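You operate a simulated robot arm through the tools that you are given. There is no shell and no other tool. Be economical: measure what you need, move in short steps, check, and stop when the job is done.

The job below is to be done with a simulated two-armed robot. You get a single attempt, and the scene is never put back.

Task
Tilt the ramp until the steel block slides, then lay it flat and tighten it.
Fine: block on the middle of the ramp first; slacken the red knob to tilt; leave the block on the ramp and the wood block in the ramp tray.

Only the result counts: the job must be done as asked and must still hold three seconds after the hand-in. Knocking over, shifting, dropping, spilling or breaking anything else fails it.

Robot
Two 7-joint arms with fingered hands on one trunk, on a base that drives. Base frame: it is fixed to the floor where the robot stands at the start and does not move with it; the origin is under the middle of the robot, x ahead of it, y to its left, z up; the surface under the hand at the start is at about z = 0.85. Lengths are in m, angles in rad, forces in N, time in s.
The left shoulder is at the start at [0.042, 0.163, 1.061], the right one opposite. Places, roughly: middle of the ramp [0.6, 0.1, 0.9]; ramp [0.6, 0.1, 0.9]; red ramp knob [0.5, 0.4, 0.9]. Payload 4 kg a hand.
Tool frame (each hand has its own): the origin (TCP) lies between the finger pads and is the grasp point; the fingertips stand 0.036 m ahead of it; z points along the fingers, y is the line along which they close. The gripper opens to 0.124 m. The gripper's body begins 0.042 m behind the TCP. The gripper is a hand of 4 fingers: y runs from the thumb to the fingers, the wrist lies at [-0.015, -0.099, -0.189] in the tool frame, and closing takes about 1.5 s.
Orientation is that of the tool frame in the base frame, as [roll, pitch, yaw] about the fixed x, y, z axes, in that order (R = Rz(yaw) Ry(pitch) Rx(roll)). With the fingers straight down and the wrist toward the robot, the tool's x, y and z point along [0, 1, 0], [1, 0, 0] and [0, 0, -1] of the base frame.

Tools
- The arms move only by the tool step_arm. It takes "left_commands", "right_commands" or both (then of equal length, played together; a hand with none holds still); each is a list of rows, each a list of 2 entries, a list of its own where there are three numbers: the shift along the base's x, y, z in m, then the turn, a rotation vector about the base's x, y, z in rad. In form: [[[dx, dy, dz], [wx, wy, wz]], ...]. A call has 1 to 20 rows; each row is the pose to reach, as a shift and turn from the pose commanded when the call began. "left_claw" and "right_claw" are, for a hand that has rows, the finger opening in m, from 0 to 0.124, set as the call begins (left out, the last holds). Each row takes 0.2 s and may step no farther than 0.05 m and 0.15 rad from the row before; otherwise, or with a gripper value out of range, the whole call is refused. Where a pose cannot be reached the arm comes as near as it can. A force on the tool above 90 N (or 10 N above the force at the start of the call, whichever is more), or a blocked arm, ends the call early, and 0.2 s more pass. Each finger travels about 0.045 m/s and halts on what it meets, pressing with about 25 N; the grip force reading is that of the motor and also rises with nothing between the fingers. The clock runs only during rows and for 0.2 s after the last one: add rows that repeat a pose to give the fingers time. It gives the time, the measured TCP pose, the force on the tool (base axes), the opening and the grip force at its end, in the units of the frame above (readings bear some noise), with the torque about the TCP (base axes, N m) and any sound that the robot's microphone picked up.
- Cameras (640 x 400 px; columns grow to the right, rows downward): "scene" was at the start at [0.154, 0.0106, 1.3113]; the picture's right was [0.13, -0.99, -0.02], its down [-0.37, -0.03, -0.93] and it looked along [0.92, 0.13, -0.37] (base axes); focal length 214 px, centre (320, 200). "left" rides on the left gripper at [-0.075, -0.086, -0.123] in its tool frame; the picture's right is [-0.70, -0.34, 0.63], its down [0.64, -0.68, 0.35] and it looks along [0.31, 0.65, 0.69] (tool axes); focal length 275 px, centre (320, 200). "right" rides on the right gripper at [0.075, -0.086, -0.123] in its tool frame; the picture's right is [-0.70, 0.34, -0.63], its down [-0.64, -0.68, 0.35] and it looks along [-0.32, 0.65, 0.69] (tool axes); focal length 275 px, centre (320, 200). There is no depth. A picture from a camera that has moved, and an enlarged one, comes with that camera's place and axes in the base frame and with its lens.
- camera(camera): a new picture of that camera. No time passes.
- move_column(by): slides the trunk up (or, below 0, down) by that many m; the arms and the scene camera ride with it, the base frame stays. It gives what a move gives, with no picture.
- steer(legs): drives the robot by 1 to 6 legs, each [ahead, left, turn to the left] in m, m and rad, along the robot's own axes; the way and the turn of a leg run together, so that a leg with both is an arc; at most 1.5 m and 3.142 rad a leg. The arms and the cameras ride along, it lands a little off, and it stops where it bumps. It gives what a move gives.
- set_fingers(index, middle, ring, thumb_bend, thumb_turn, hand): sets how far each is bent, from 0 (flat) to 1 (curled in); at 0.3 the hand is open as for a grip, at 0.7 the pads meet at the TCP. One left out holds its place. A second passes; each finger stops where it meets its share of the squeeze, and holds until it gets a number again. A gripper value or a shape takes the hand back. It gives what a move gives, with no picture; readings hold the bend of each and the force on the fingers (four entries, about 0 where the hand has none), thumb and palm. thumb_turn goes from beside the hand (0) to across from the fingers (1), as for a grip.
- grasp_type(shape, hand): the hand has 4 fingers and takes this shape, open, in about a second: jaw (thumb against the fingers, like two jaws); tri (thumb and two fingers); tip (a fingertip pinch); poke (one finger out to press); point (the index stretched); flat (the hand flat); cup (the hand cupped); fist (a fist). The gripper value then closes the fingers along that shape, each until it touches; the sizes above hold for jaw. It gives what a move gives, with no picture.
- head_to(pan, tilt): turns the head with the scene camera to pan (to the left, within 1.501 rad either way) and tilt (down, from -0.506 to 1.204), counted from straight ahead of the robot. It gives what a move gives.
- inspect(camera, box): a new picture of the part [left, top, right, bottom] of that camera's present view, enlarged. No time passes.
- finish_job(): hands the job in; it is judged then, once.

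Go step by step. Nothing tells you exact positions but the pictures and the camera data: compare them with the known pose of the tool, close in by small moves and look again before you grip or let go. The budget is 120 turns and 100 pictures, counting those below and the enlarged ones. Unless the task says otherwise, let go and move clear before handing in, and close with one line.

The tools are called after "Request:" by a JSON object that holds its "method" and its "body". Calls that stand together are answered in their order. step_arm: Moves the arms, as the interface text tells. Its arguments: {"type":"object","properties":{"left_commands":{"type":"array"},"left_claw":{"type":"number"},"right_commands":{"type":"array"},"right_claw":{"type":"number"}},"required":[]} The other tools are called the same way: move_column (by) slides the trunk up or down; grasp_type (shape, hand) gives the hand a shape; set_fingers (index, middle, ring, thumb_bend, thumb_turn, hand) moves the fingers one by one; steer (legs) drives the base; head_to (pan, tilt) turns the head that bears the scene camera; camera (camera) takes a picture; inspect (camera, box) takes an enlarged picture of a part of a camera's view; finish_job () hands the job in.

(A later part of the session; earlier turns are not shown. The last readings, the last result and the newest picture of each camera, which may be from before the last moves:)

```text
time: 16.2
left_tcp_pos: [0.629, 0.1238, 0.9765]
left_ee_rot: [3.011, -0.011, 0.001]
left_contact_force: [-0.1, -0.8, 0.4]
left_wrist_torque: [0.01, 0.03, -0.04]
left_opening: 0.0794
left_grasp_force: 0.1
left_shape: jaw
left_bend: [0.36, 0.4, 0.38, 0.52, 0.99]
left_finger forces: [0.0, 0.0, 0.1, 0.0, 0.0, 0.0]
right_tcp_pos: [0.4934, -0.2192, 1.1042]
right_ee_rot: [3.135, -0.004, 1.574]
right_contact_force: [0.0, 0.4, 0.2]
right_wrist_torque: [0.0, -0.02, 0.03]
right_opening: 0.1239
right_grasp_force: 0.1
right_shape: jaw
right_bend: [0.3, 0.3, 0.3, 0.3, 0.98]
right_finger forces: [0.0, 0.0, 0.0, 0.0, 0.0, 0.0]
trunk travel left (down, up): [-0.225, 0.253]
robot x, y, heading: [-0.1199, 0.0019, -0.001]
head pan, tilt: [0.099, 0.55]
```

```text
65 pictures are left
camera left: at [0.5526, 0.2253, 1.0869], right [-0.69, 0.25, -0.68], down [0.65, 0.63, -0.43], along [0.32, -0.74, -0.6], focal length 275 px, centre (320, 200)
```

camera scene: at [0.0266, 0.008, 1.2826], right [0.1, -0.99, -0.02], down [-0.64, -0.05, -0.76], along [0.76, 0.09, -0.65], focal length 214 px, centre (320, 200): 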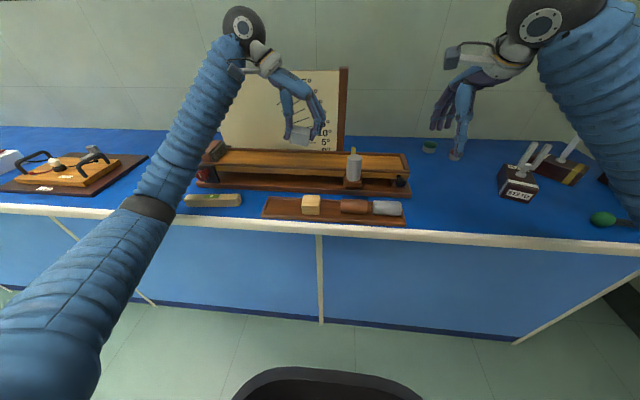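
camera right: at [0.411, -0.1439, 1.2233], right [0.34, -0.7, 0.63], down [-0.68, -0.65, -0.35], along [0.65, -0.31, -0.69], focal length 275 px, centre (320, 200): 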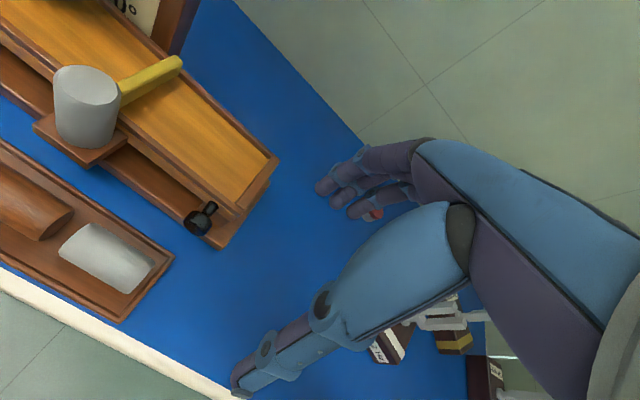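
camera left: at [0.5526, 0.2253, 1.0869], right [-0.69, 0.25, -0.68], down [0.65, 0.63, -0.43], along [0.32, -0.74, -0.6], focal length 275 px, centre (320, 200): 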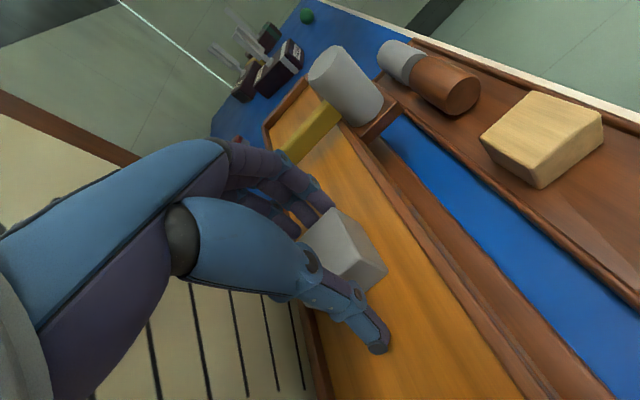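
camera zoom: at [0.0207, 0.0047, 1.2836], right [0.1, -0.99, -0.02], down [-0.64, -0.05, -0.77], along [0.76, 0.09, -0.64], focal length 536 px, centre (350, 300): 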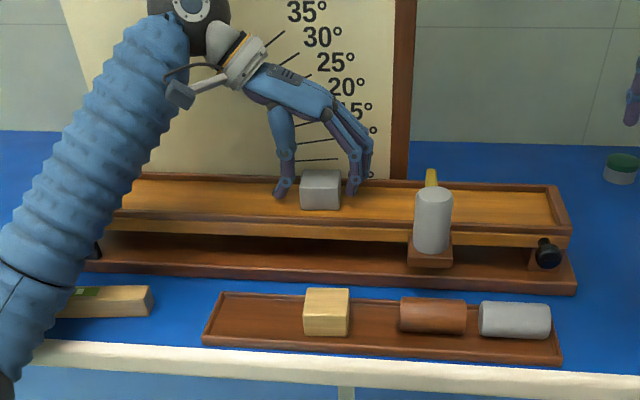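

One row stepped too far, so the call was refused. I'll repeat with smaller steps.

Request:
{"method": "step_arm", "body": {"left_commands": [[[0, 0, 0.03], [0, 0, 0]], [[0, 0, 0.07], [0.07, 0, 0]], [[0, 0.0, 0.11], [0.14, 0, 0]], [[-0.03, 0.02, 0.13], [0.14, 0, 0]], [[-0.06, 0.05, 0.14], [0.14, 0, 0]], [[-0.09, 0.08, 0.14], [0.14, 0, 0]], [[-0.12, 0.11, 0.14], [0.14, 0, 0]], [[-0.15, 0.14, 0.14], [0.14, 0, 0]]]}}

Request:
{"method": "inspect", "body": {"camera": "scene", "box": [180, 110, 436, 210]}}

```text
time: 18.0
left_tcp_pos: [0.4823, 0.2655, 1.1103]
left_ee_rot: [-3.139, -0.004, -0.002]
left_contact_force: [-0.8, -0.8, -0.4]
left_wrist_torque: [0.0, 0.0, 0.04]
left_opening: 0.0799
left_grasp_force: 0.1
left_shape: jaw
left_bend: [0.36, 0.4, 0.38, 0.52, 0.99]
left_finger forces: [0.0, 0.0, 0.0, 0.1, 0.0, 0.1]
right_tcp_pos: [0.4957, -0.216, 1.101]
right_ee_rot: [3.14, -0.001, 1.574]
right_contact_force: [-0.2, 0.4, -0.3]
right_wrist_torque: [-0.03, -0.04, 0.02]
right_opening: 0.1237
right_grasp_force: 0.1
right_shape: jaw
right_bend: [0.3, 0.3, 0.3, 0.3, 0.98]
right_finger forces: [0.0, 0.0, 0.0, 0.0, 0.0, 0.0]
trunk travel left (down, up): [-0.225, 0.253]
robot x, y, heading: [-0.122, -0.0026, 0.005]
head pan, tilt: [0.099, 0.55]
```

```text
2.50 times, centred on (308, 160) of scene
camera zoom: at [0.0256, 0.0088, 1.2827], right [0.1, -0.99, -0.01], down [-0.64, -0.05, -0.76], along [0.76, 0.09, -0.65], focal length 536 px, centre (350, 300)
```

zoom: 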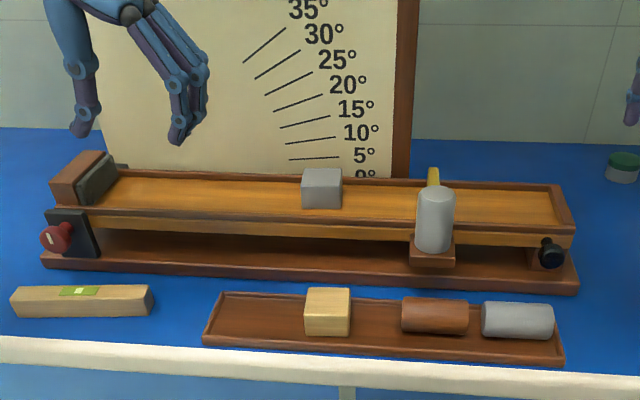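

The block sits about a centimetre from the ramp's middle, which is fine. The red knob is at [0.541, 0.436, 0.915] with its axis along -x, and there's a spirit level on the table in front of it. I'll tip the left fingers forward and down 45°, then roll so there's travel for a counter-clockwise turn.

Request:
{"method": "step_arm", "body": {"left_commands": [[[-0.01, 0.03, 0], [0, -0.14, 0]], [[-0.02, 0.06, 0], [0, -0.28, 0]], [[-0.03, 0.09, -0.01], [0, -0.42, 0]], [[-0.042, 0.115, -0.02], [0, -0.56, 0]], [[-0.042, 0.115, -0.03], [0, -0.7, 0]], [[-0.042, 0.115, -0.03], [0, -0.785, 0]]]}}

Request:
{"method": "step_arm", "body": {"left_commands": [[[0.0, 0, 0], [0.14, 0, 0]], [[0, 0, 0], [0.28, 0, 0]], [[0, 0, 0], [0.42, 0, 0]], [[0, 0, 0], [0.56, 0, 0]], [[0, 0, 0], [0.6, 0, 0]]]}}

Request:
{"method": "camera", "body": {"camera": "scene"}}

Request:
{"method": "camera", "body": {"camera": "left"}}

```text
time: 19.4
left_tcp_pos: [0.442, 0.3799, 1.0812]
left_ee_rot: [-3.136, -0.789, -0.002]
left_contact_force: [-0.6, -0.3, 0.0]
left_wrist_torque: [-0.01, 0.0, 0.02]
left_opening: 0.0797
left_grasp_force: 0.0
left_shape: jaw
left_bend: [0.36, 0.4, 0.38, 0.52, 0.99]
left_finger forces: [0.0, 0.0, 0.0, 0.0, 0.1, 0.0]
right_tcp_pos: [0.4974, -0.2176, 1.1011]
right_ee_rot: [-3.141, 0.0, 1.573]
right_contact_force: [0.0, 0.9, 0.2]
right_wrist_torque: [0.01, 0.03, -0.02]
right_opening: 0.1238
right_grasp_force: 0.0
right_shape: jaw
right_bend: [0.3, 0.3, 0.3, 0.3, 0.98]
right_finger forces: [0.1, 0.0, 0.0, 0.0, 0.0, 0.0]
trunk travel left (down, up): [-0.225, 0.253]
robot x, y, heading: [-0.12, 0.0004, 0.003]
head pan, tilt: [0.099, 0.55]
```

```text
time: 20.6
left_tcp_pos: [0.4422, 0.382, 1.0802]
left_ee_rot: [-2.364, -0.622, -0.518]
left_contact_force: [0.4, -0.4, 0.4]
left_wrist_torque: [0.02, 0.0, 0.01]
left_opening: 0.0798
left_grasp_force: 0.1
left_shape: jaw
left_bend: [0.36, 0.4, 0.38, 0.52, 0.99]
left_finger forces: [0.0, 0.1, 0.0, 0.0, 0.0, 0.0]
right_tcp_pos: [0.4983, -0.2176, 1.1014]
right_ee_rot: [3.142, -0.001, 1.575]
right_contact_force: [-0.1, -0.3, -1.3]
right_wrist_torque: [0.02, 0.01, -0.01]
right_opening: 0.1238
right_grasp_force: 0.0
right_shape: jaw
right_bend: [0.3, 0.3, 0.3, 0.3, 0.98]
right_finger forces: [0.1, 0.0, 0.1, 0.1, 0.1, 0.1]
trunk travel left (down, up): [-0.225, 0.253]
robot x, y, heading: [-0.1183, -0.0005, 0.005]
head pan, tilt: [0.099, 0.55]
```

```text
63 pictures are left
camera scene: at [0.0263, 0.0081, 1.2826], right [0.1, -0.99, -0.02], down [-0.64, -0.05, -0.76], along [0.76, 0.09, -0.65], focal length 214 px, centre (320, 200)
```

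scene: 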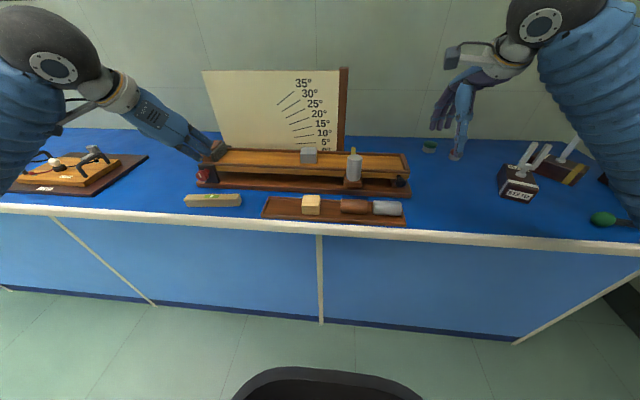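

```text
62 pictures are left
camera left: at [0.3008, 0.4329, 1.1564], right [-0.04, 0.81, -0.58], down [0.7, 0.44, 0.56], along [0.71, -0.38, -0.59], focal length 275 px, centre (320, 200)
```

left: 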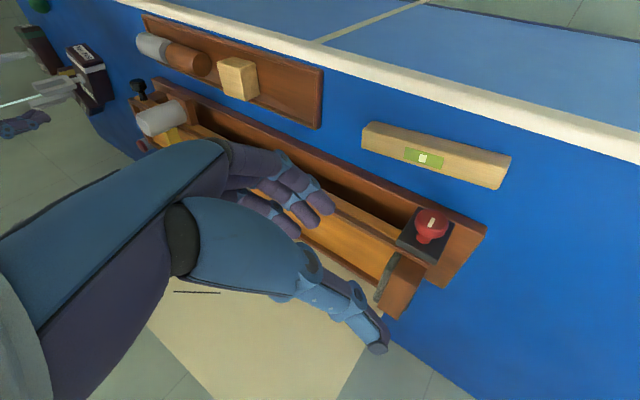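

The knob is clearly visible and the position estimates agree at [0.537, 0.433, 0.915]. I'll move to a pre-grasp point along the finger axis.

Request:
{"method": "step_arm", "body": {"left_commands": [[[0.01, 0.004, -0.04], [0, 0, 0]], [[0.02, 0.008, -0.08], [0, 0, 0]], [[0.032, 0.015, -0.105], [0, 0, 0]]]}}

Request:
{"method": "camera", "body": {"camera": "left"}}

Request:
{"method": "inspect", "body": {"camera": "scene", "box": [150, 110, 278, 220]}}

```text
time: 21.4
left_tcp_pos: [0.4739, 0.3955, 0.973]
left_ee_rot: [-2.367, -0.624, -0.518]
left_contact_force: [1.0, 0.3, -0.1]
left_wrist_torque: [0.0, 0.01, -0.03]
left_opening: 0.0797
left_grasp_force: 0.1
left_shape: jaw
left_bend: [0.36, 0.4, 0.38, 0.52, 0.99]
left_finger forces: [0.0, 0.1, 0.1, 0.0, 0.1, 0.1]
right_tcp_pos: [0.4986, -0.217, 1.1006]
right_ee_rot: [-3.141, 0.0, 1.574]
right_contact_force: [-0.3, -0.4, -0.4]
right_wrist_torque: [0.0, 0.02, 0.02]
right_opening: 0.1238
right_grasp_force: 0.0
right_shape: jaw
right_bend: [0.3, 0.3, 0.3, 0.3, 0.98]
right_finger forces: [0.1, 0.0, 0.0, 0.0, 0.0, 0.1]
trunk travel left (down, up): [-0.225, 0.253]
robot x, y, heading: [-0.1167, -0.0038, 0.005]
head pan, tilt: [0.099, 0.55]
```

```text
61 pictures are left
camera left: at [0.3336, 0.4475, 1.05], right [-0.04, 0.81, -0.58], down [0.7, 0.44, 0.56], along [0.71, -0.38, -0.59], focal length 275 px, centre (320, 200)
```

left: 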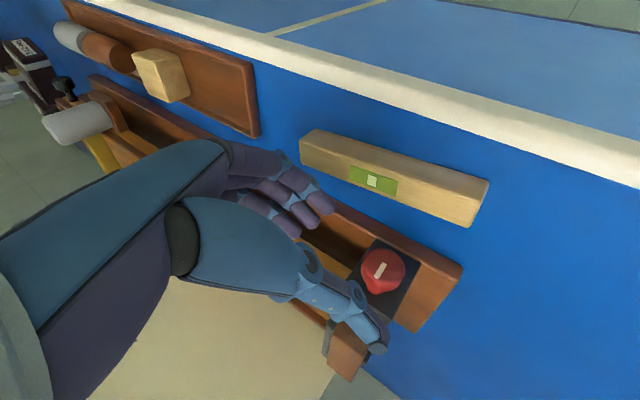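

```text
3.64 times, centred on (214, 165) of scene
camera zoom: at [0.0267, 0.0083, 1.2825], right [0.1, -0.99, -0.01], down [-0.64, -0.05, -0.76], along [0.76, 0.09, -0.65], focal length 780 px, centre (706, 327)
```

zoom: 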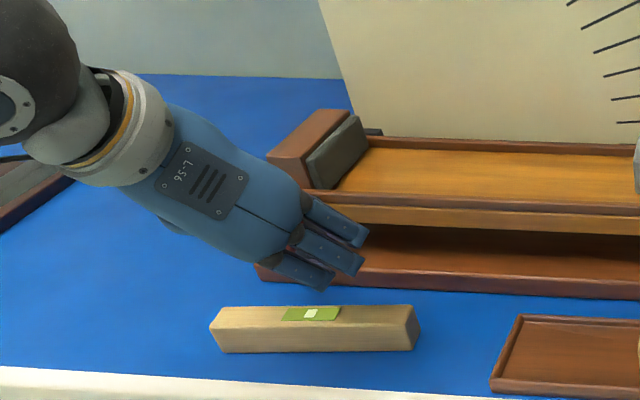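

Three fingers and this roll would put the lower fingers close to the base plate and the level. I'll try a fingertip pinch instead and look at it.

Request:
{"method": "step_arm", "body": {"left_commands": [[[-0.02, 0, 0.03], [0, 0, 0]], [[-0.02, 0, 0.06], [-0.1, 0, 0]], [[-0.02, 0, 0.06], [-0.24, 0, 0]], [[-0.02, 0, 0.06], [-0.38, 0, 0]]]}}

Request:
{"method": "grasp_type", "body": {"hand": "left", "shape": "tip"}}

Request:
{"method": "camera", "body": {"camera": "left"}}

Request:
{"method": "inspect", "body": {"camera": "scene", "box": [150, 110, 278, 220]}}

```text
time: 22.4
left_tcp_pos: [0.4539, 0.3951, 1.0338]
left_ee_rot: [-2.834, -0.763, -0.217]
left_contact_force: [-0.3, -0.1, -0.1]
left_wrist_torque: [0.02, -0.01, -0.02]
left_opening: 0.0796
left_grasp_force: 0.0
left_shape: jaw
left_bend: [0.36, 0.4, 0.38, 0.52, 0.99]
left_finger forces: [0.0, 0.1, 0.1, 0.0, 0.1, 0.0]
right_tcp_pos: [0.4982, -0.2168, 1.1016]
right_ee_rot: [-3.141, 0.001, 1.573]
right_contact_force: [0.4, -0.1, -0.2]
right_wrist_torque: [0.02, -0.03, -0.01]
right_opening: 0.1237
right_grasp_force: 0.1
right_shape: jaw
right_bend: [0.3, 0.3, 0.3, 0.3, 0.98]
right_finger forces: [0.0, 0.1, 0.1, 0.0, 0.0, 0.0]
trunk travel left (down, up): [-0.225, 0.253]
robot x, y, heading: [-0.1216, 0.0024, 0.001]
head pan, tilt: [0.099, 0.55]
```

```text
time: 23.3
left_tcp_pos: [0.4548, 0.3952, 1.0356]
left_ee_rot: [-2.828, -0.764, -0.219]
left_contact_force: [-0.5, 0.3, 0.1]
left_wrist_torque: [-0.02, 0.01, 0.0]
left_opening: 0.1237
left_grasp_force: 0.0
left_shape: tip
left_bend: [0.31, 0.98, 0.99, 0.3, 0.98]
left_finger forces: [0.0, 0.1, 0.0, 0.0, 0.0, 0.1]
right_tcp_pos: [0.4984, -0.2159, 1.1019]
right_ee_rot: [3.142, 0.001, 1.574]
right_contact_force: [0.1, -0.1, 0.1]
right_wrist_torque: [0.01, -0.01, 0.0]
right_opening: 0.1238
right_grasp_force: 0.0
right_shape: jaw
right_bend: [0.3, 0.3, 0.3, 0.3, 0.98]
right_finger forces: [0.0, 0.1, 0.0, 0.0, 0.0, 0.0]
trunk travel left (down, up): [-0.225, 0.253]
robot x, y, heading: [-0.1181, -0.0025, 0.004]
head pan, tilt: [0.099, 0.55]
```

```text
59 pictures are left
camera left: at [0.3127, 0.4715, 1.087], right [-0.04, 0.54, -0.84], down [0.7, 0.62, 0.36], along [0.71, -0.57, -0.4], focal length 275 px, centre (320, 200)
```

left: 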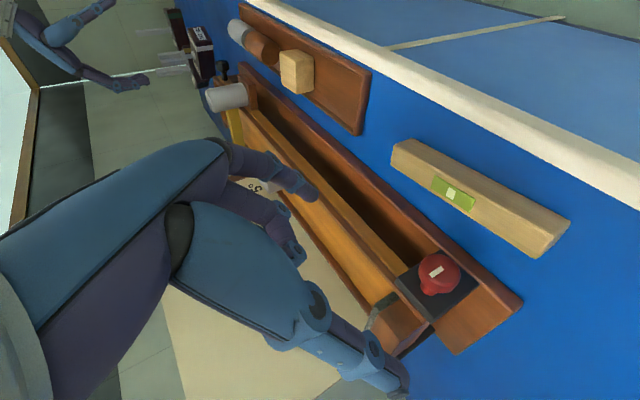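

```text
3.64 times, centred on (214, 165) of scene
camera zoom: at [0.0264, 0.008, 1.2826], right [0.1, -0.99, -0.02], down [-0.64, -0.05, -0.76], along [0.76, 0.09, -0.65], focal length 780 px, centre (706, 327)
```

zoom: 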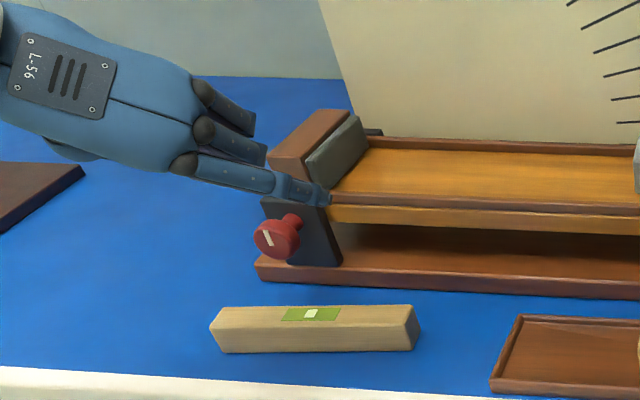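

The index finger sits to one side in the pinch shape. I'll go back to the jaw shape, pitch the fingers more steeply with only a small roll, and make the turn in short strokes.

Request:
{"method": "grasp_type", "body": {"hand": "left", "shape": "jaw"}}

Request:
{"method": "step_arm", "body": {"left_commands": [[[0.01, 0.01, -0.01], [0, 0.1, 0]], [[0.02, 0.018, -0.03], [0, 0.17, 0]], [[0.03, 0.022, -0.049], [0, 0.17, 0]], [[0.03, 0.022, -0.049], [0, 0.17, 0]], [[0.03, 0.022, -0.049], [0, 0.17, 0]]], "left_claw": 0.068}}

Request:
{"method": "camera", "body": {"camera": "left"}}

Request:
{"method": "inspect", "body": {"camera": "scene", "box": [150, 130, 278, 210]}}

```text
time: 24.2
left_tcp_pos: [0.4542, 0.3955, 1.0335]
left_ee_rot: [-2.828, -0.764, -0.218]
left_contact_force: [-0.4, 1.0, 0.2]
left_wrist_torque: [0.0, 0.01, -0.02]
left_opening: 0.1238
left_grasp_force: 0.0
left_shape: jaw
left_bend: [0.3, 0.3, 0.3, 0.3, 0.98]
left_finger forces: [0.0, 0.1, 0.0, 0.1, 0.0, 0.1]
right_tcp_pos: [0.4976, -0.2155, 1.1015]
right_ee_rot: [3.141, 0.0, 1.575]
right_contact_force: [0.0, 0.0, -0.1]
right_wrist_torque: [-0.01, 0.0, 0.0]
right_opening: 0.1239
right_grasp_force: 0.0
right_shape: jaw
right_bend: [0.3, 0.3, 0.3, 0.3, 0.98]
right_finger forces: [0.0, 0.0, 0.0, 0.1, 0.1, 0.0]
trunk travel left (down, up): [-0.225, 0.253]
robot x, y, heading: [-0.1212, 0.0009, 0.006]
head pan, tilt: [0.099, 0.55]
```

```text
time: 25.4
left_tcp_pos: [0.4825, 0.4172, 0.9854]
left_ee_rot: [-2.873, -0.598, -0.192]
left_contact_force: [0.2, 0.0, -1.2]
left_wrist_torque: [0.0, 0.03, 0.03]
left_opening: 0.0684
left_grasp_force: 0.1
left_shape: jaw
left_bend: [0.4, 0.44, 0.42, 0.54, 0.99]
left_finger forces: [0.1, 0.1, 0.0, 0.0, 0.0, 0.0]
right_tcp_pos: [0.4972, -0.2168, 1.1015]
right_ee_rot: [3.14, 0.0, 1.575]
right_contact_force: [0.1, 0.5, 0.2]
right_wrist_torque: [-0.02, 0.02, -0.01]
right_opening: 0.1237
right_grasp_force: 0.1
right_shape: jaw
right_bend: [0.3, 0.3, 0.3, 0.3, 0.98]
right_finger forces: [0.1, 0.0, 0.0, 0.1, 0.1, 0.1]
trunk travel left (down, up): [-0.225, 0.253]
robot x, y, heading: [-0.1203, 0.001, 0.002]
head pan, tilt: [0.099, 0.55]
```

```text
57 pictures are left
camera left: at [0.3537, 0.4941, 1.0605], right [-0.18, 0.54, -0.82], down [0.75, 0.62, 0.24], along [0.64, -0.57, -0.52], focal length 275 px, centre (320, 200)
```

left: 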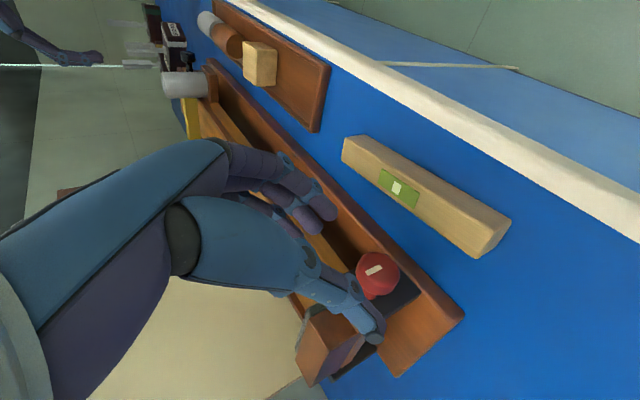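

```text
5.00 times, centred on (214, 170) of scene
camera zoom: at [0.0266, 0.0081, 1.2825], right [0.1, -0.99, -0.02], down [-0.64, -0.05, -0.76], along [0.76, 0.09, -0.65], focal length 1072 px, centre (850, 350)
```

zoom: 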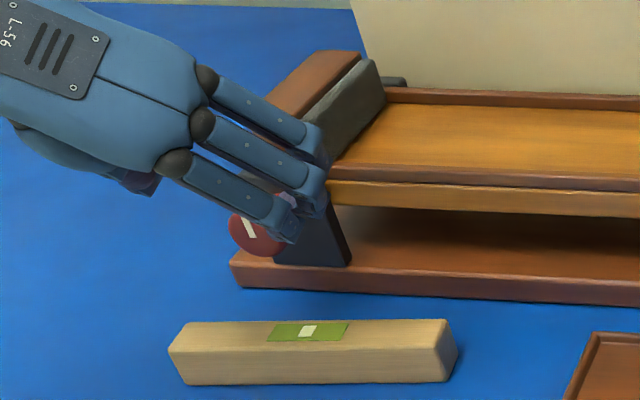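

The knob estimate of [0.538, 0.43, 0.915] holds. I'll advance so the fingertips straddle it, stopping short of the plate.

Request:
{"method": "step_arm", "body": {"left_commands": [[[0.015, 0.004, -0.02], [0, 0, 0]], [[0.03, 0.008, -0.04], [0, 0, 0]], [[0.0435, 0.013, -0.058], [0, 0, 0]], [[0.0435, 0.013, -0.058], [0, 0, 0]]]}}

Request:
{"method": "camera", "body": {"camera": "left"}}

Request:
{"method": "inspect", "body": {"camera": "scene", "box": [150, 130, 278, 210]}}

```text
time: 26.4
left_tcp_pos: [0.5279, 0.4307, 0.929]
left_ee_rot: [-2.873, -0.596, -0.19]
left_contact_force: [-0.4, 0.5, 0.4]
left_wrist_torque: [0.0, 0.01, -0.01]
left_opening: 0.0681
left_grasp_force: 0.2
left_shape: jaw
left_bend: [0.4, 0.44, 0.42, 0.54, 0.99]
left_finger forces: [0.0, 0.0, 0.0, 0.0, 0.0, 0.0]
right_tcp_pos: [0.4976, -0.2159, 1.1012]
right_ee_rot: [3.141, 0.0, 1.575]
right_contact_force: [0.4, 0.2, 0.3]
right_wrist_torque: [-0.02, 0.02, -0.01]
right_opening: 0.1237
right_grasp_force: 0.0
right_shape: jaw
right_bend: [0.3, 0.3, 0.3, 0.3, 0.98]
right_finger forces: [0.1, 0.0, 0.1, 0.0, 0.0, 0.0]
trunk travel left (down, up): [-0.225, 0.253]
robot x, y, heading: [-0.1224, 0.0014, 0.004]
head pan, tilt: [0.099, 0.55]
```

```text
55 pictures are left
camera left: at [0.3976, 0.5063, 1.0047], right [-0.18, 0.54, -0.82], down [0.75, 0.62, 0.24], along [0.64, -0.57, -0.52], focal length 275 px, centre (320, 200)
```

left: 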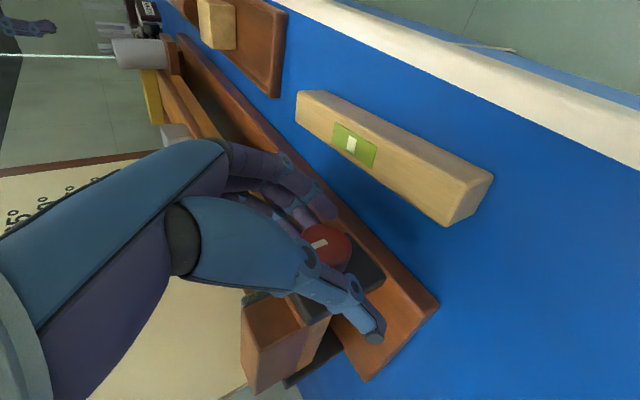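

```text
5.00 times, centred on (214, 170) of scene
camera zoom: at [0.0261, 0.0079, 1.2827], right [0.1, -0.99, -0.02], down [-0.64, -0.05, -0.76], along [0.76, 0.09, -0.65], focal length 1072 px, centre (850, 350)
```

zoom: 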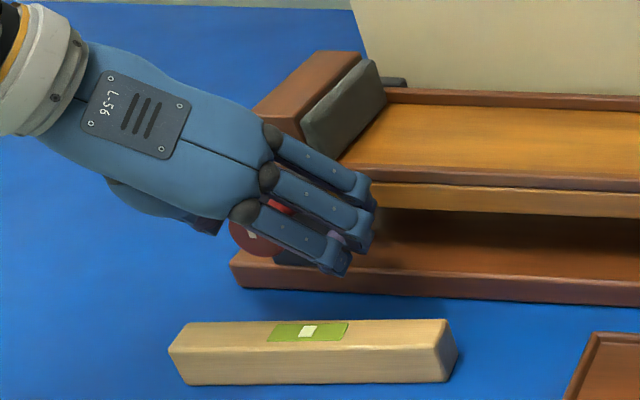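

The knob lies between the thumb and fingers. I'll close on it.

Request:
{"method": "step_arm", "body": {"left_commands": [[[0.002, -0.002, -0.006], [0, 0, 0]], [[0.002, -0.002, -0.006], [0, 0, 0]], [[0.002, -0.002, -0.006], [0, 0, 0]], [[0.002, -0.002, -0.006], [0, 0, 0]], [[0.002, -0.002, -0.006], [0, 0, 0]], [[0.002, -0.002, -0.006], [0, 0, 0]]], "left_claw": 0.01}}

Request:
{"method": "camera", "body": {"camera": "left"}}

Request:
{"method": "inspect", "body": {"camera": "scene", "box": [150, 130, 278, 210]}}

```text
time: 27.8
left_tcp_pos: [0.5304, 0.4283, 0.9235]
left_ee_rot: [-2.873, -0.598, -0.19]
left_contact_force: [-5.8, 0.1, 11.1]
left_wrist_torque: [-0.73, 0.01, -1.07]
left_opening: 0.0343
left_grasp_force: 0.0
left_shape: jaw
left_bend: [0.64, 0.54, 0.54, 0.59, 1.0]
left_finger forces: [0.0, 14.6, 12.4, 0.0, 25.2, 0.0]
right_tcp_pos: [0.4969, -0.2161, 1.1015]
right_ee_rot: [3.14, 0.001, 1.573]
right_contact_force: [-0.4, -0.3, 1.0]
right_wrist_torque: [0.01, 0.0, 0.0]
right_opening: 0.1239
right_grasp_force: 0.2
right_shape: jaw
right_bend: [0.3, 0.3, 0.3, 0.3, 0.98]
right_finger forces: [0.0, 0.0, 0.0, 0.0, 0.1, 0.0]
trunk travel left (down, up): [-0.225, 0.253]
robot x, y, heading: [-0.1156, -0.0017, 0.004]
head pan, tilt: [0.099, 0.55]
```

```text
53 pictures are left
camera left: at [0.3984, 0.5044, 0.9991], right [-0.18, 0.54, -0.82], down [0.75, 0.62, 0.24], along [0.64, -0.57, -0.52], focal length 275 px, centre (320, 200)
```

left: 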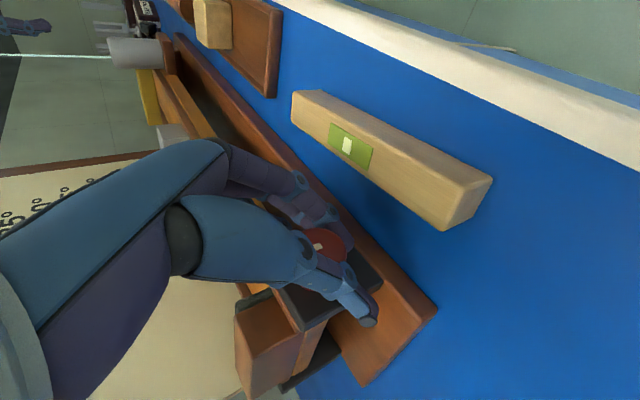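

```text
5.00 times, centred on (214, 170) of scene
camera zoom: at [0.0254, 0.0077, 1.2828], right [0.1, -0.99, -0.02], down [-0.64, -0.05, -0.76], along [0.76, 0.09, -0.65], focal length 1072 px, centre (850, 350)
```

zoom: 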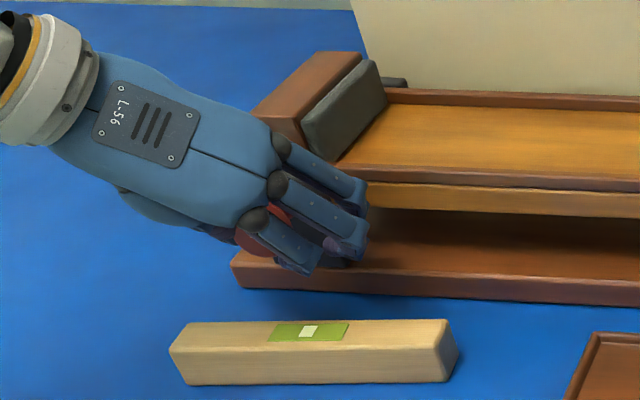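

The thumb, middle and ring fingers hold the knob. I'll turn counter-clockwise as seen from the front (-x) by 0.3 rad and watch the torque.

Request:
{"method": "step_arm", "body": {"left_commands": [[[0, 0.001, 0], [-0.1, 0, 0]], [[0, 0.002, 0], [-0.2, 0, 0]], [[0, 0.004, -0.001], [-0.3, 0, 0]]]}}

Request:
{"method": "inspect", "body": {"camera": "left", "box": [240, 170, 400, 340]}}

```text
time: 28.6
left_tcp_pos: [0.5287, 0.4335, 0.9193]
left_ee_rot: [3.043, -0.619, 0.022]
left_contact_force: [-6.1, 0.3, -13.1]
left_wrist_torque: [-0.04, 0.36, -0.89]
left_opening: 0.0262
left_grasp_force: 0.1
left_shape: jaw
left_bend: [0.64, 0.58, 0.55, 0.61, 1.0]
left_finger forces: [0.0, 11.1, 12.0, 0.0, 20.8, 0.0]
right_tcp_pos: [0.4987, -0.2172, 1.1004]
right_ee_rot: [-3.14, 0.0, 1.576]
right_contact_force: [0.6, -0.1, -0.1]
right_wrist_torque: [0.01, 0.03, 0.0]
right_opening: 0.1237
right_grasp_force: 0.1
right_shape: jaw
right_bend: [0.3, 0.3, 0.3, 0.3, 0.98]
right_finger forces: [0.1, 0.0, 0.1, 0.0, 0.1, 0.0]
trunk travel left (down, up): [-0.225, 0.253]
robot x, y, heading: [-0.1198, -0.0005, 0.001]
head pan, tilt: [0.099, 0.55]
```

```text
2.35 times, centred on (320, 255) of left
camera zoom: at [0.3991, 0.5275, 0.9696], right [-0.19, 0.27, -0.94], down [0.75, 0.66, 0.04], along [0.63, -0.7, -0.33], focal length 648 px, centre (320, 71)
```

zoom: 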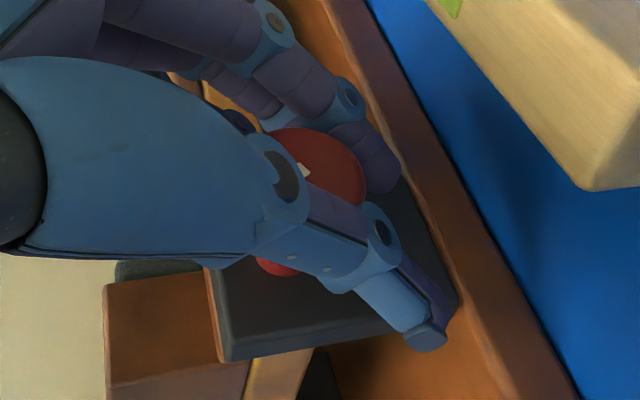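

The opening shrank, so the fingers may have slipped some. I'll continue the stroke, then open and read the knob's white mark.

Request:
{"method": "step_arm", "body": {"left_commands": [[[0, 0.001, 0], [-0.1, 0, 0]], [[0, 0.002, 0], [-0.2, 0, 0]], [[0, 0.003, -0.001], [-0.3, 0, 0]], [[0, 0.003, -0.001], [-0.4, 0, 0]]]}}

Request:
{"method": "step_arm", "body": {"left_commands": [[[0, 0, 0], [0, 0, 0]], [[0, 0, 0], [0, 0, 0]], [[0, 0, 0], [0, 0, 0]], [[0, 0, 0], [0, 0, 0]]], "left_claw": 0.068}}

Request:
{"method": "camera", "body": {"camera": "left"}}

Request:
{"method": "inspect", "body": {"camera": "scene", "box": [150, 130, 278, 210]}}

```text
time: 29.6
left_tcp_pos: [0.5299, 0.4348, 0.9185]
left_ee_rot: [2.566, -0.555, 0.29]
left_contact_force: [-5.9, -11.2, -24.8]
left_wrist_torque: [0.48, 0.55, -1.13]
left_opening: 0.0224
left_grasp_force: 0.1
left_shape: jaw
left_bend: [0.64, 0.61, 0.56, 0.63, 1.0]
left_finger forces: [0.1, 13.9, 17.4, 0.1, 16.7, 0.0]
right_tcp_pos: [0.4984, -0.2169, 1.1012]
right_ee_rot: [-3.14, 0.002, 1.574]
right_contact_force: [-0.6, 0.5, 0.6]
right_wrist_torque: [0.02, 0.02, 0.01]
right_opening: 0.1237
right_grasp_force: 0.1
right_shape: jaw
right_bend: [0.3, 0.3, 0.3, 0.3, 0.98]
right_finger forces: [0.0, 0.0, 0.0, 0.0, 0.0, 0.0]
trunk travel left (down, up): [-0.225, 0.253]
robot x, y, heading: [-0.1234, -0.0009, 0.004]
head pan, tilt: [0.099, 0.55]
```

```text
time: 30.6
left_tcp_pos: [0.5293, 0.4358, 0.9198]
left_ee_rot: [2.567, -0.56, 0.292]
left_contact_force: [0.1, 1.1, -0.3]
left_wrist_torque: [-0.01, 0.03, -0.02]
left_opening: 0.0677
left_grasp_force: 0.0
left_shape: jaw
left_bend: [0.4, 0.44, 0.42, 0.54, 1.0]
left_finger forces: [0.0, 0.0, 0.1, 0.0, 0.0, 0.0]
right_tcp_pos: [0.4976, -0.2167, 1.1011]
right_ee_rot: [-3.141, 0.001, 1.575]
right_contact_force: [0.4, 1.0, -1.3]
right_wrist_torque: [0.01, 0.03, 0.03]
right_opening: 0.1239
right_grasp_force: 0.2
right_shape: jaw
right_bend: [0.3, 0.3, 0.3, 0.3, 0.98]
right_finger forces: [0.0, 0.0, 0.0, 0.0, 0.0, 0.0]
trunk travel left (down, up): [-0.225, 0.253]
robot x, y, heading: [-0.1183, 0.0027, 0.007]
head pan, tilt: [0.099, 0.55]
```

```text
50 pictures are left
camera left: at [0.3986, 0.5419, 0.929], right [-0.18, -0.12, -0.98], down [0.75, 0.63, -0.22], along [0.64, -0.77, -0.03], focal length 275 px, centre (320, 200)
```

left: 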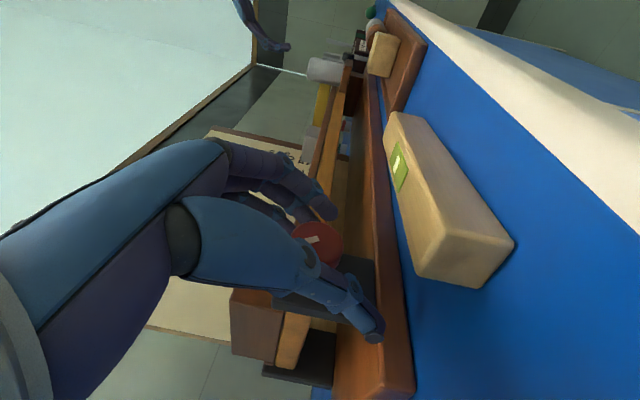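

```text
5.00 times, centred on (214, 170) of scene
camera zoom: at [0.0264, 0.0082, 1.2826], right [0.1, -0.99, -0.02], down [-0.64, -0.05, -0.76], along [0.76, 0.09, -0.65], focal length 1072 px, centre (850, 350)
```

zoom: 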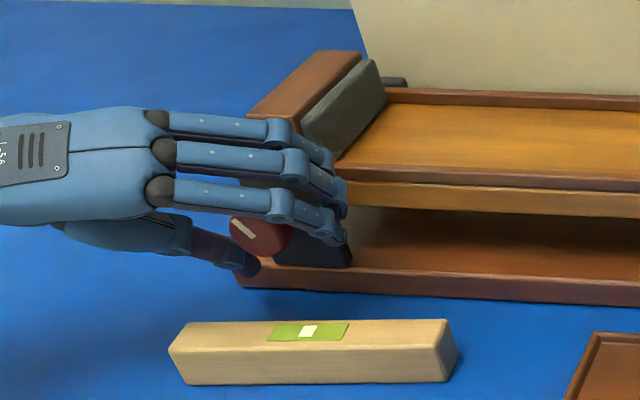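

The white mark turned about 30° counter-clockwise, so the stroke works. I'll wind the open hand back and repeat.

Request:
{"method": "step_arm", "body": {"left_commands": [[[0, -0.001, 0.001], [0.14, 0, 0]], [[0, -0.003, 0.001], [0.28, 0, 0]], [[0, -0.004, 0.001], [0.42, 0, 0]], [[0, -0.006, 0.002], [0.56, 0, 0]], [[0, -0.008, 0.002], [0.7, 0, 0]], [[0, -0.01, 0.001], [0.84, 0, 0]]]}}

Request:
{"method": "step_arm", "body": {"left_commands": [[[0.002, 0, -0.004], [0, 0, 0]], [[0.002, 0, -0.004], [0, 0, 0]], [[0.002, 0, -0.004], [0, 0, 0]], [[0.002, 0, -0.004], [0, 0, 0]], [[0.002, 0, -0.004], [0, 0, 0]], [[0.002, 0, -0.004], [0, 0, 0]]], "left_claw": 0.01}}

Request:
{"method": "step_arm", "body": {"left_commands": [[[0, 0.001, 0], [-0.12, 0, 0]], [[0, 0.002, 0], [-0.24, 0, 0]], [[0, 0.004, -0.001], [-0.36, 0, 0]], [[0, 0.005, -0.001], [-0.48, 0, 0]], [[0, 0.006, -0.001], [-0.6, 0, 0]], [[0, 0.007, -0.001], [-0.72, 0, 0]], [[0, 0.008, -0.001], [-0.84, 0, 0]]]}}

Request:
{"method": "step_arm", "body": {"left_commands": [[[0, 0, 0], [0, 0, 0]], [[0, 0, 0], [0, 0, 0]], [[0, 0, 0], [0, 0, 0]], [[0, 0, 0], [0, 0, 0]]], "left_claw": 0.068}}

Request:
{"method": "inspect", "body": {"camera": "scene", "box": [150, 130, 278, 210]}}

```text
time: 32.0
left_tcp_pos: [0.528, 0.4256, 0.9206]
left_ee_rot: [-2.706, -0.562, -0.279]
left_contact_force: [0.0, 0.4, 0.2]
left_wrist_torque: [0.02, -0.03, -0.03]
left_opening: 0.0677
left_grasp_force: 0.1
left_shape: jaw
left_bend: [0.4, 0.44, 0.42, 0.54, 0.99]
left_finger forces: [0.0, 0.1, 0.1, 0.1, 0.0, 0.0]
right_tcp_pos: [0.4974, -0.2167, 1.1008]
right_ee_rot: [3.142, 0.002, 1.574]
right_contact_force: [-0.6, -0.5, -0.4]
right_wrist_torque: [0.0, 0.01, 0.0]
right_opening: 0.124
right_grasp_force: 0.1
right_shape: jaw
right_bend: [0.3, 0.3, 0.3, 0.3, 0.98]
right_finger forces: [0.0, 0.0, 0.0, 0.0, 0.0, 0.1]
trunk travel left (down, up): [-0.225, 0.253]
robot x, y, heading: [-0.1213, -0.0031, 0.001]
head pan, tilt: [0.099, 0.55]
```

```text
time: 33.4
left_tcp_pos: [0.5296, 0.4259, 0.9189]
left_ee_rot: [-2.708, -0.568, -0.281]
left_contact_force: [-13.0, 5.0, 23.9]
left_wrist_torque: [-1.11, 0.1, -1.38]
left_opening: 0.0413
left_grasp_force: 0.1
left_shape: jaw
left_bend: [0.64, 0.52, 0.54, 0.57, 1.0]
left_finger forces: [0.0, 20.0, 12.9, 0.0, 38.7, 0.0]
right_tcp_pos: [0.4959, -0.2164, 1.104]
right_ee_rot: [3.139, 0.0, 1.574]
right_contact_force: [-0.2, -0.7, 0.4]
right_wrist_torque: [-0.01, -0.01, -0.03]
right_opening: 0.124
right_grasp_force: 0.1
right_shape: jaw
right_bend: [0.3, 0.3, 0.3, 0.3, 0.98]
right_finger forces: [0.1, 0.0, 0.0, 0.0, 0.0, 0.0]
trunk travel left (down, up): [-0.225, 0.253]
robot x, y, heading: [-0.1222, 0.0039, -0.002]
head pan, tilt: [0.099, 0.55]
```

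```text
time: 35.0
left_tcp_pos: [0.5297, 0.4323, 0.9131]
left_ee_rot: [2.567, -0.555, 0.289]
left_contact_force: [-20.6, -8.3, -31.9]
left_wrist_torque: [0.51, 0.73, -1.32]
left_opening: 0.0218
left_grasp_force: 0.1
left_shape: jaw
left_bend: [0.64, 0.61, 0.57, 0.63, 1.0]
left_finger forces: [0.0, 20.5, 18.7, 0.1, 18.3, 0.0]
right_tcp_pos: [0.4993, -0.2176, 1.1014]
right_ee_rot: [3.14, -0.001, 1.574]
right_contact_force: [-0.2, 0.3, 0.3]
right_wrist_torque: [-0.02, -0.04, -0.04]
right_opening: 0.1237
right_grasp_force: 0.1
right_shape: jaw
right_bend: [0.3, 0.3, 0.3, 0.3, 0.98]
right_finger forces: [0.0, 0.0, 0.0, 0.0, 0.1, 0.0]
trunk travel left (down, up): [-0.225, 0.253]
robot x, y, heading: [-0.1208, -0.0031, 0.004]
head pan, tilt: [0.099, 0.55]
```

```text
time: 36.0
left_tcp_pos: [0.531, 0.4338, 0.9148]
left_ee_rot: [2.568, -0.559, 0.291]
left_contact_force: [-0.2, -0.3, 0.2]
left_wrist_torque: [-0.02, -0.04, 0.0]
left_opening: 0.0673
left_grasp_force: 0.0
left_shape: jaw
left_bend: [0.4, 0.44, 0.42, 0.54, 1.0]
left_finger forces: [0.0, 0.0, 0.0, 0.0, 0.1, 0.1]
right_tcp_pos: [0.4977, -0.2161, 1.1017]
right_ee_rot: [-3.141, -0.002, 1.575]
right_contact_force: [-0.5, -0.6, -0.5]
right_wrist_torque: [-0.01, 0.0, 0.0]
right_opening: 0.1238
right_grasp_force: 0.1
right_shape: jaw
right_bend: [0.3, 0.3, 0.3, 0.3, 0.98]
right_finger forces: [0.0, 0.1, 0.1, 0.0, 0.0, 0.1]
trunk travel left (down, up): [-0.225, 0.253]
robot x, y, heading: [-0.1213, 0.0021, 0.008]
head pan, tilt: [0.099, 0.55]
```

```text
5.00 times, centred on (214, 170) of scene
camera zoom: at [0.0264, 0.0082, 1.2826], right [0.1, -0.99, -0.02], down [-0.64, -0.05, -0.76], along [0.76, 0.09, -0.65], focal length 1072 px, centre (850, 350)
```

zoom: 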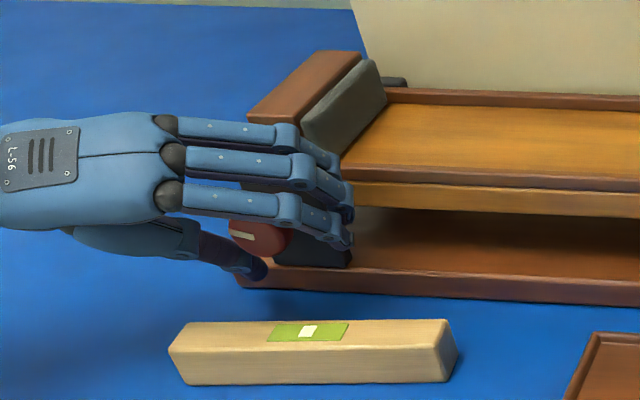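

The mark is now nearly horizontal, about 60° in total. I'll make another identical stroke.

Request:
{"method": "step_arm", "body": {"left_commands": [[[0, -0.001, 0.002], [0.14, 0, 0]], [[0, -0.003, 0.003], [0.28, 0, 0]], [[0, -0.004, 0.004], [0.42, 0, 0]], [[0, -0.006, 0.004], [0.56, 0, 0]], [[0, -0.008, 0.004], [0.7, 0, 0]], [[0, -0.009, 0.004], [0.84, 0, 0]]]}}

Request:
{"method": "step_arm", "body": {"left_commands": [[[0, 0, 0], [0, 0, 0]], [[0, 0, 0], [0, 0, 0]], [[0, 0, 0], [0, 0, 0]], [[0, 0, 0], [0, 0, 0]], [[0, 0, 0], [0, 0, 0]], [[0, 0, 0], [0, 0, 0]]], "left_claw": 0.01}}

Request:
{"method": "step_arm", "body": {"left_commands": [[[0, 0.001, 0], [-0.12, 0, 0]], [[0, 0.002, 0], [-0.24, 0, 0]], [[0, 0.004, -0.001], [-0.36, 0, 0]], [[0, 0.005, -0.001], [-0.48, 0, 0]], [[0, 0.006, -0.001], [-0.6, 0, 0]], [[0, 0.007, -0.001], [-0.72, 0, 0]], [[0, 0.008, -0.001], [-0.84, 0, 0]]]}}

Request:
{"method": "step_arm", "body": {"left_commands": [[[0, 0, 0], [0, 0, 0]], [[0, 0, 0], [0, 0, 0]], [[0, 0, 0], [0, 0, 0]], [[0, 0, 0], [0, 0, 0]]], "left_claw": 0.068}}

Request:
{"method": "inspect", "body": {"camera": "scene", "box": [150, 130, 278, 210]}}

```text
time: 37.4
left_tcp_pos: [0.5298, 0.4246, 0.9203]
left_ee_rot: [-2.71, -0.564, -0.278]
left_contact_force: [-0.6, 0.9, -0.4]
left_wrist_torque: [-0.01, 0.03, 0.03]
left_opening: 0.0688
left_grasp_force: 0.0
left_shape: jaw
left_bend: [0.4, 0.44, 0.42, 0.54, 0.99]
left_finger forces: [0.0, 0.0, 0.0, 0.0, 1.6, 0.1]
right_tcp_pos: [0.4976, -0.2152, 1.1023]
right_ee_rot: [3.142, 0.001, 1.574]
right_contact_force: [0.2, 0.2, -0.1]
right_wrist_torque: [0.01, 0.01, -0.03]
right_opening: 0.1236
right_grasp_force: 0.1
right_shape: jaw
right_bend: [0.3, 0.3, 0.3, 0.3, 0.98]
right_finger forces: [0.0, 0.1, 0.0, 0.1, 0.0, 0.0]
trunk travel left (down, up): [-0.225, 0.253]
robot x, y, heading: [-0.1226, 0.0064, 0.005]
head pan, tilt: [0.099, 0.55]
```

```text
time: 38.8
left_tcp_pos: [0.5297, 0.4239, 0.9217]
left_ee_rot: [-2.711, -0.567, -0.278]
left_contact_force: [-10.7, 3.8, 22.1]
left_wrist_torque: [-0.75, 0.05, -1.08]
left_opening: 0.0408
left_grasp_force: 0.1
left_shape: jaw
left_bend: [0.64, 0.53, 0.56, 0.56, 1.0]
left_finger forces: [0.0, 17.1, 12.0, 0.0, 33.9, 0.0]
right_tcp_pos: [0.4956, -0.2168, 1.1025]
right_ee_rot: [3.141, -0.002, 1.577]
right_contact_force: [-0.4, 1.2, 0.3]
right_wrist_torque: [0.01, 0.0, 0.01]
right_opening: 0.1238
right_grasp_force: 0.0
right_shape: jaw
right_bend: [0.3, 0.3, 0.3, 0.3, 0.98]
right_finger forces: [0.0, 0.0, 0.0, 0.0, 0.0, 0.1]
trunk travel left (down, up): [-0.225, 0.253]
robot x, y, heading: [-0.1208, 0.0012, 0.007]
head pan, tilt: [0.099, 0.55]
```

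```text
time: 40.4
left_tcp_pos: [0.5308, 0.4318, 0.9172]
left_ee_rot: [2.566, -0.554, 0.287]
left_contact_force: [-20.6, 1.1, -24.2]
left_wrist_torque: [0.59, 0.71, -1.19]
left_opening: 0.0246
left_grasp_force: 0.1
left_shape: jaw
left_bend: [0.64, 0.62, 0.57, 0.61, 1.0]
left_finger forces: [0.0, 19.1, 15.9, 0.0, 20.6, 0.0]
right_tcp_pos: [0.4987, -0.2176, 1.1002]
right_ee_rot: [-3.14, 0.001, 1.575]
right_contact_force: [-0.3, 0.1, -0.3]
right_wrist_torque: [0.01, 0.01, 0.0]
right_opening: 0.1239
right_grasp_force: 0.0
right_shape: jaw
right_bend: [0.3, 0.3, 0.3, 0.3, 0.98]
right_finger forces: [0.0, 0.0, 0.0, 0.0, 0.1, 0.1]
trunk travel left (down, up): [-0.225, 0.253]
robot x, y, heading: [-0.1202, -0.002, -0.0]
head pan, tilt: [0.099, 0.55]
```

```text
time: 41.4
left_tcp_pos: [0.531, 0.4323, 0.9184]
left_ee_rot: [2.568, -0.559, 0.29]
left_contact_force: [0.2, 0.6, 0.2]
left_wrist_torque: [-0.01, 0.01, 0.01]
left_opening: 0.0678
left_grasp_force: 0.1
left_shape: jaw
left_bend: [0.4, 0.44, 0.42, 0.54, 1.0]
left_finger forces: [0.0, 0.0, 0.0, 0.0, 0.0, 0.0]
right_tcp_pos: [0.4985, -0.2167, 1.1015]
right_ee_rot: [3.141, -0.002, 1.573]
right_contact_force: [-0.6, 0.3, 0.2]
right_wrist_torque: [0.0, 0.0, -0.01]
right_opening: 0.1237
right_grasp_force: 0.0
right_shape: jaw
right_bend: [0.3, 0.3, 0.3, 0.3, 0.98]
right_finger forces: [0.0, 0.0, 0.0, 0.0, 0.1, 0.1]
trunk travel left (down, up): [-0.225, 0.253]
robot x, y, heading: [-0.1204, 0.0036, 0.0]
head pan, tilt: [0.099, 0.55]
```

```text
5.00 times, centred on (214, 170) of scene
camera zoom: at [0.0265, 0.0081, 1.2826], right [0.1, -0.99, -0.02], down [-0.64, -0.05, -0.76], along [0.76, 0.09, -0.65], focal length 1072 px, centre (850, 350)
```

zoom: 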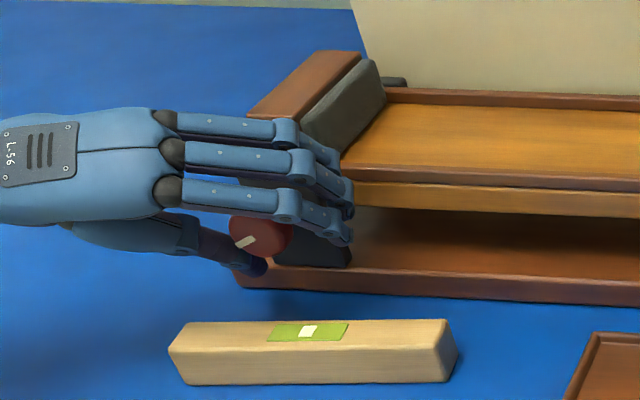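

The mark has now turned about 105° counter-clockwise, so the clamp should be slack. I'll withdraw the left hand and turn the right hand for the black handle at [0.549, -0.160, 0.916].

Request:
{"method": "step_arm", "body": {"left_commands": [[[-0.014, 0.01, 0.018], [0, 0, 0]], [[-0.028, 0.02, 0.036], [0, 0, 0]], [[-0.042, 0.03, 0.054], [0, 0, 0]], [[-0.056, 0.04, 0.072], [0, 0, 0]], [[-0.07, 0.05, 0.09], [0, 0, 0]], [[-0.085, 0.06, 0.11], [0, 0, 0]], [[-0.085, 0.06, 0.11], [0, 0, 0]], [[-0.085, 0.06, 0.11], [0, 0, 0]], [[-0.085, 0.06, 0.11], [0, 0, 0]], [[-0.085, 0.06, 0.11], [0, 0, 0]], [[-0.085, 0.06, 0.11], [0, 0, 0]]], "right_commands": [[[0, 0, 0], [0, 0, 0.145]], [[0, 0, 0], [0, 0, 0.29]], [[0, 0, 0], [0, 0, 0.435]], [[0, 0, 0], [0, 0, 0.58]], [[0, 0, 0], [0, 0, 0.725]], [[-0.01, 0, 0], [0, 0, 0.87]], [[-0.02, 0, 0], [0, 0, 1.015]], [[-0.03, 0.0, 0], [0, 0, 1.16]], [[-0.03, 0.0, 0], [0, 0, 1.305]], [[-0.03, 0.0, 0], [0, 0, 1.45]], [[-0.03, 0.0, 0], [0, 0, 1.57]]], "right_claw": 0.07}}

Request:
{"method": "step_arm", "body": {"right_commands": [[[0, 0, 0], [0, -0.14, 0]], [[0, 0.02, -0.01], [0, -0.28, 0]], [[0, 0.03, -0.02], [0, -0.42, 0]], [[0, 0.045, -0.04], [0, -0.56, 0]], [[0.005, 0.057, -0.07], [0, -0.7, 0]], [[0.01, 0.057, -0.1], [0, -0.785, 0]]]}}

Request:
{"method": "camera", "body": {"camera": "right"}}

Request:
{"method": "camera", "body": {"camera": "scene"}}

```text
time: 43.8
left_tcp_pos: [0.4454, 0.4923, 1.0296]
left_ee_rot: [2.569, -0.558, 0.288]
left_contact_force: [-0.1, 0.5, -0.5]
left_wrist_torque: [0.01, 0.01, 0.0]
left_opening: 0.0673
left_grasp_force: 0.2
left_shape: jaw
left_bend: [0.4, 0.44, 0.42, 0.54, 1.0]
left_finger forces: [0.0, 0.1, 0.1, 0.0, 0.1, 0.0]
right_tcp_pos: [0.4684, -0.2162, 1.1003]
right_ee_rot: [3.139, -0.002, -3.137]
right_contact_force: [-0.4, 0.4, 0.7]
right_wrist_torque: [0.0, 0.03, 0.0]
right_opening: 0.0701
right_grasp_force: 0.1
right_shape: jaw
right_bend: [0.39, 0.43, 0.41, 0.54, 0.99]
right_finger forces: [0.0, 0.1, 0.0, 0.0, 0.0, 0.1]
trunk travel left (down, up): [-0.225, 0.253]
robot x, y, heading: [-0.1201, -0.0002, 0.002]
head pan, tilt: [0.099, 0.55]
```

```text
time: 45.2
left_tcp_pos: [0.4444, 0.4933, 1.03]
left_ee_rot: [2.568, -0.558, 0.291]
left_contact_force: [0.1, 0.1, -0.2]
left_wrist_torque: [0.02, 0.05, 0.0]
left_opening: 0.0676
left_grasp_force: 0.1
left_shape: jaw
left_bend: [0.4, 0.44, 0.42, 0.54, 1.0]
left_finger forces: [0.0, 0.0, 0.1, 0.0, 0.0, 0.1]
right_tcp_pos: [0.4764, -0.1593, 1.0007]
right_ee_rot: [-3.141, 0.785, -3.136]
right_contact_force: [-0.2, 0.0, 0.3]
right_wrist_torque: [-0.02, 0.0, 0.0]
right_opening: 0.0704
right_grasp_force: 0.1
right_shape: jaw
right_bend: [0.39, 0.43, 0.41, 0.54, 0.99]
right_finger forces: [0.1, 0.0, 0.1, 0.1, 0.1, 0.0]
trunk travel left (down, up): [-0.225, 0.253]
robot x, y, heading: [-0.1242, -0.0002, 0.002]
head pan, tilt: [0.099, 0.55]
```

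```text
46 pictures are left
camera right: at [0.338, -0.2442, 1.0334], right [0.04, 0.34, 0.94], down [0.7, -0.68, 0.21], along [0.71, 0.65, -0.27], focal length 275 px, centre (320, 200)
```

right: 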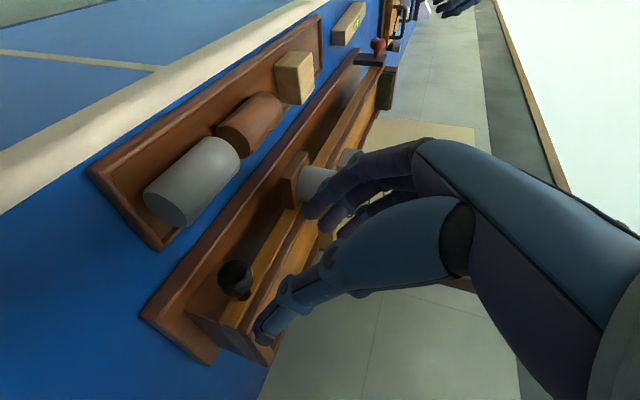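

```text
45 pictures are left
camera scene: at [0.0264, 0.0077, 1.2826], right [0.1, -0.99, -0.02], down [-0.64, -0.05, -0.76], along [0.76, 0.09, -0.65], focal length 214 px, centre (320, 200)
```

scene: 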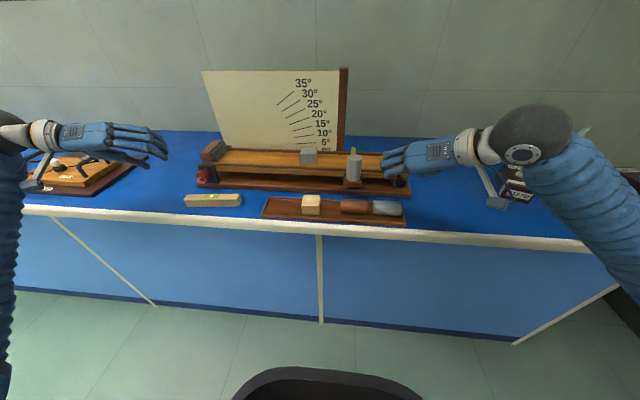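

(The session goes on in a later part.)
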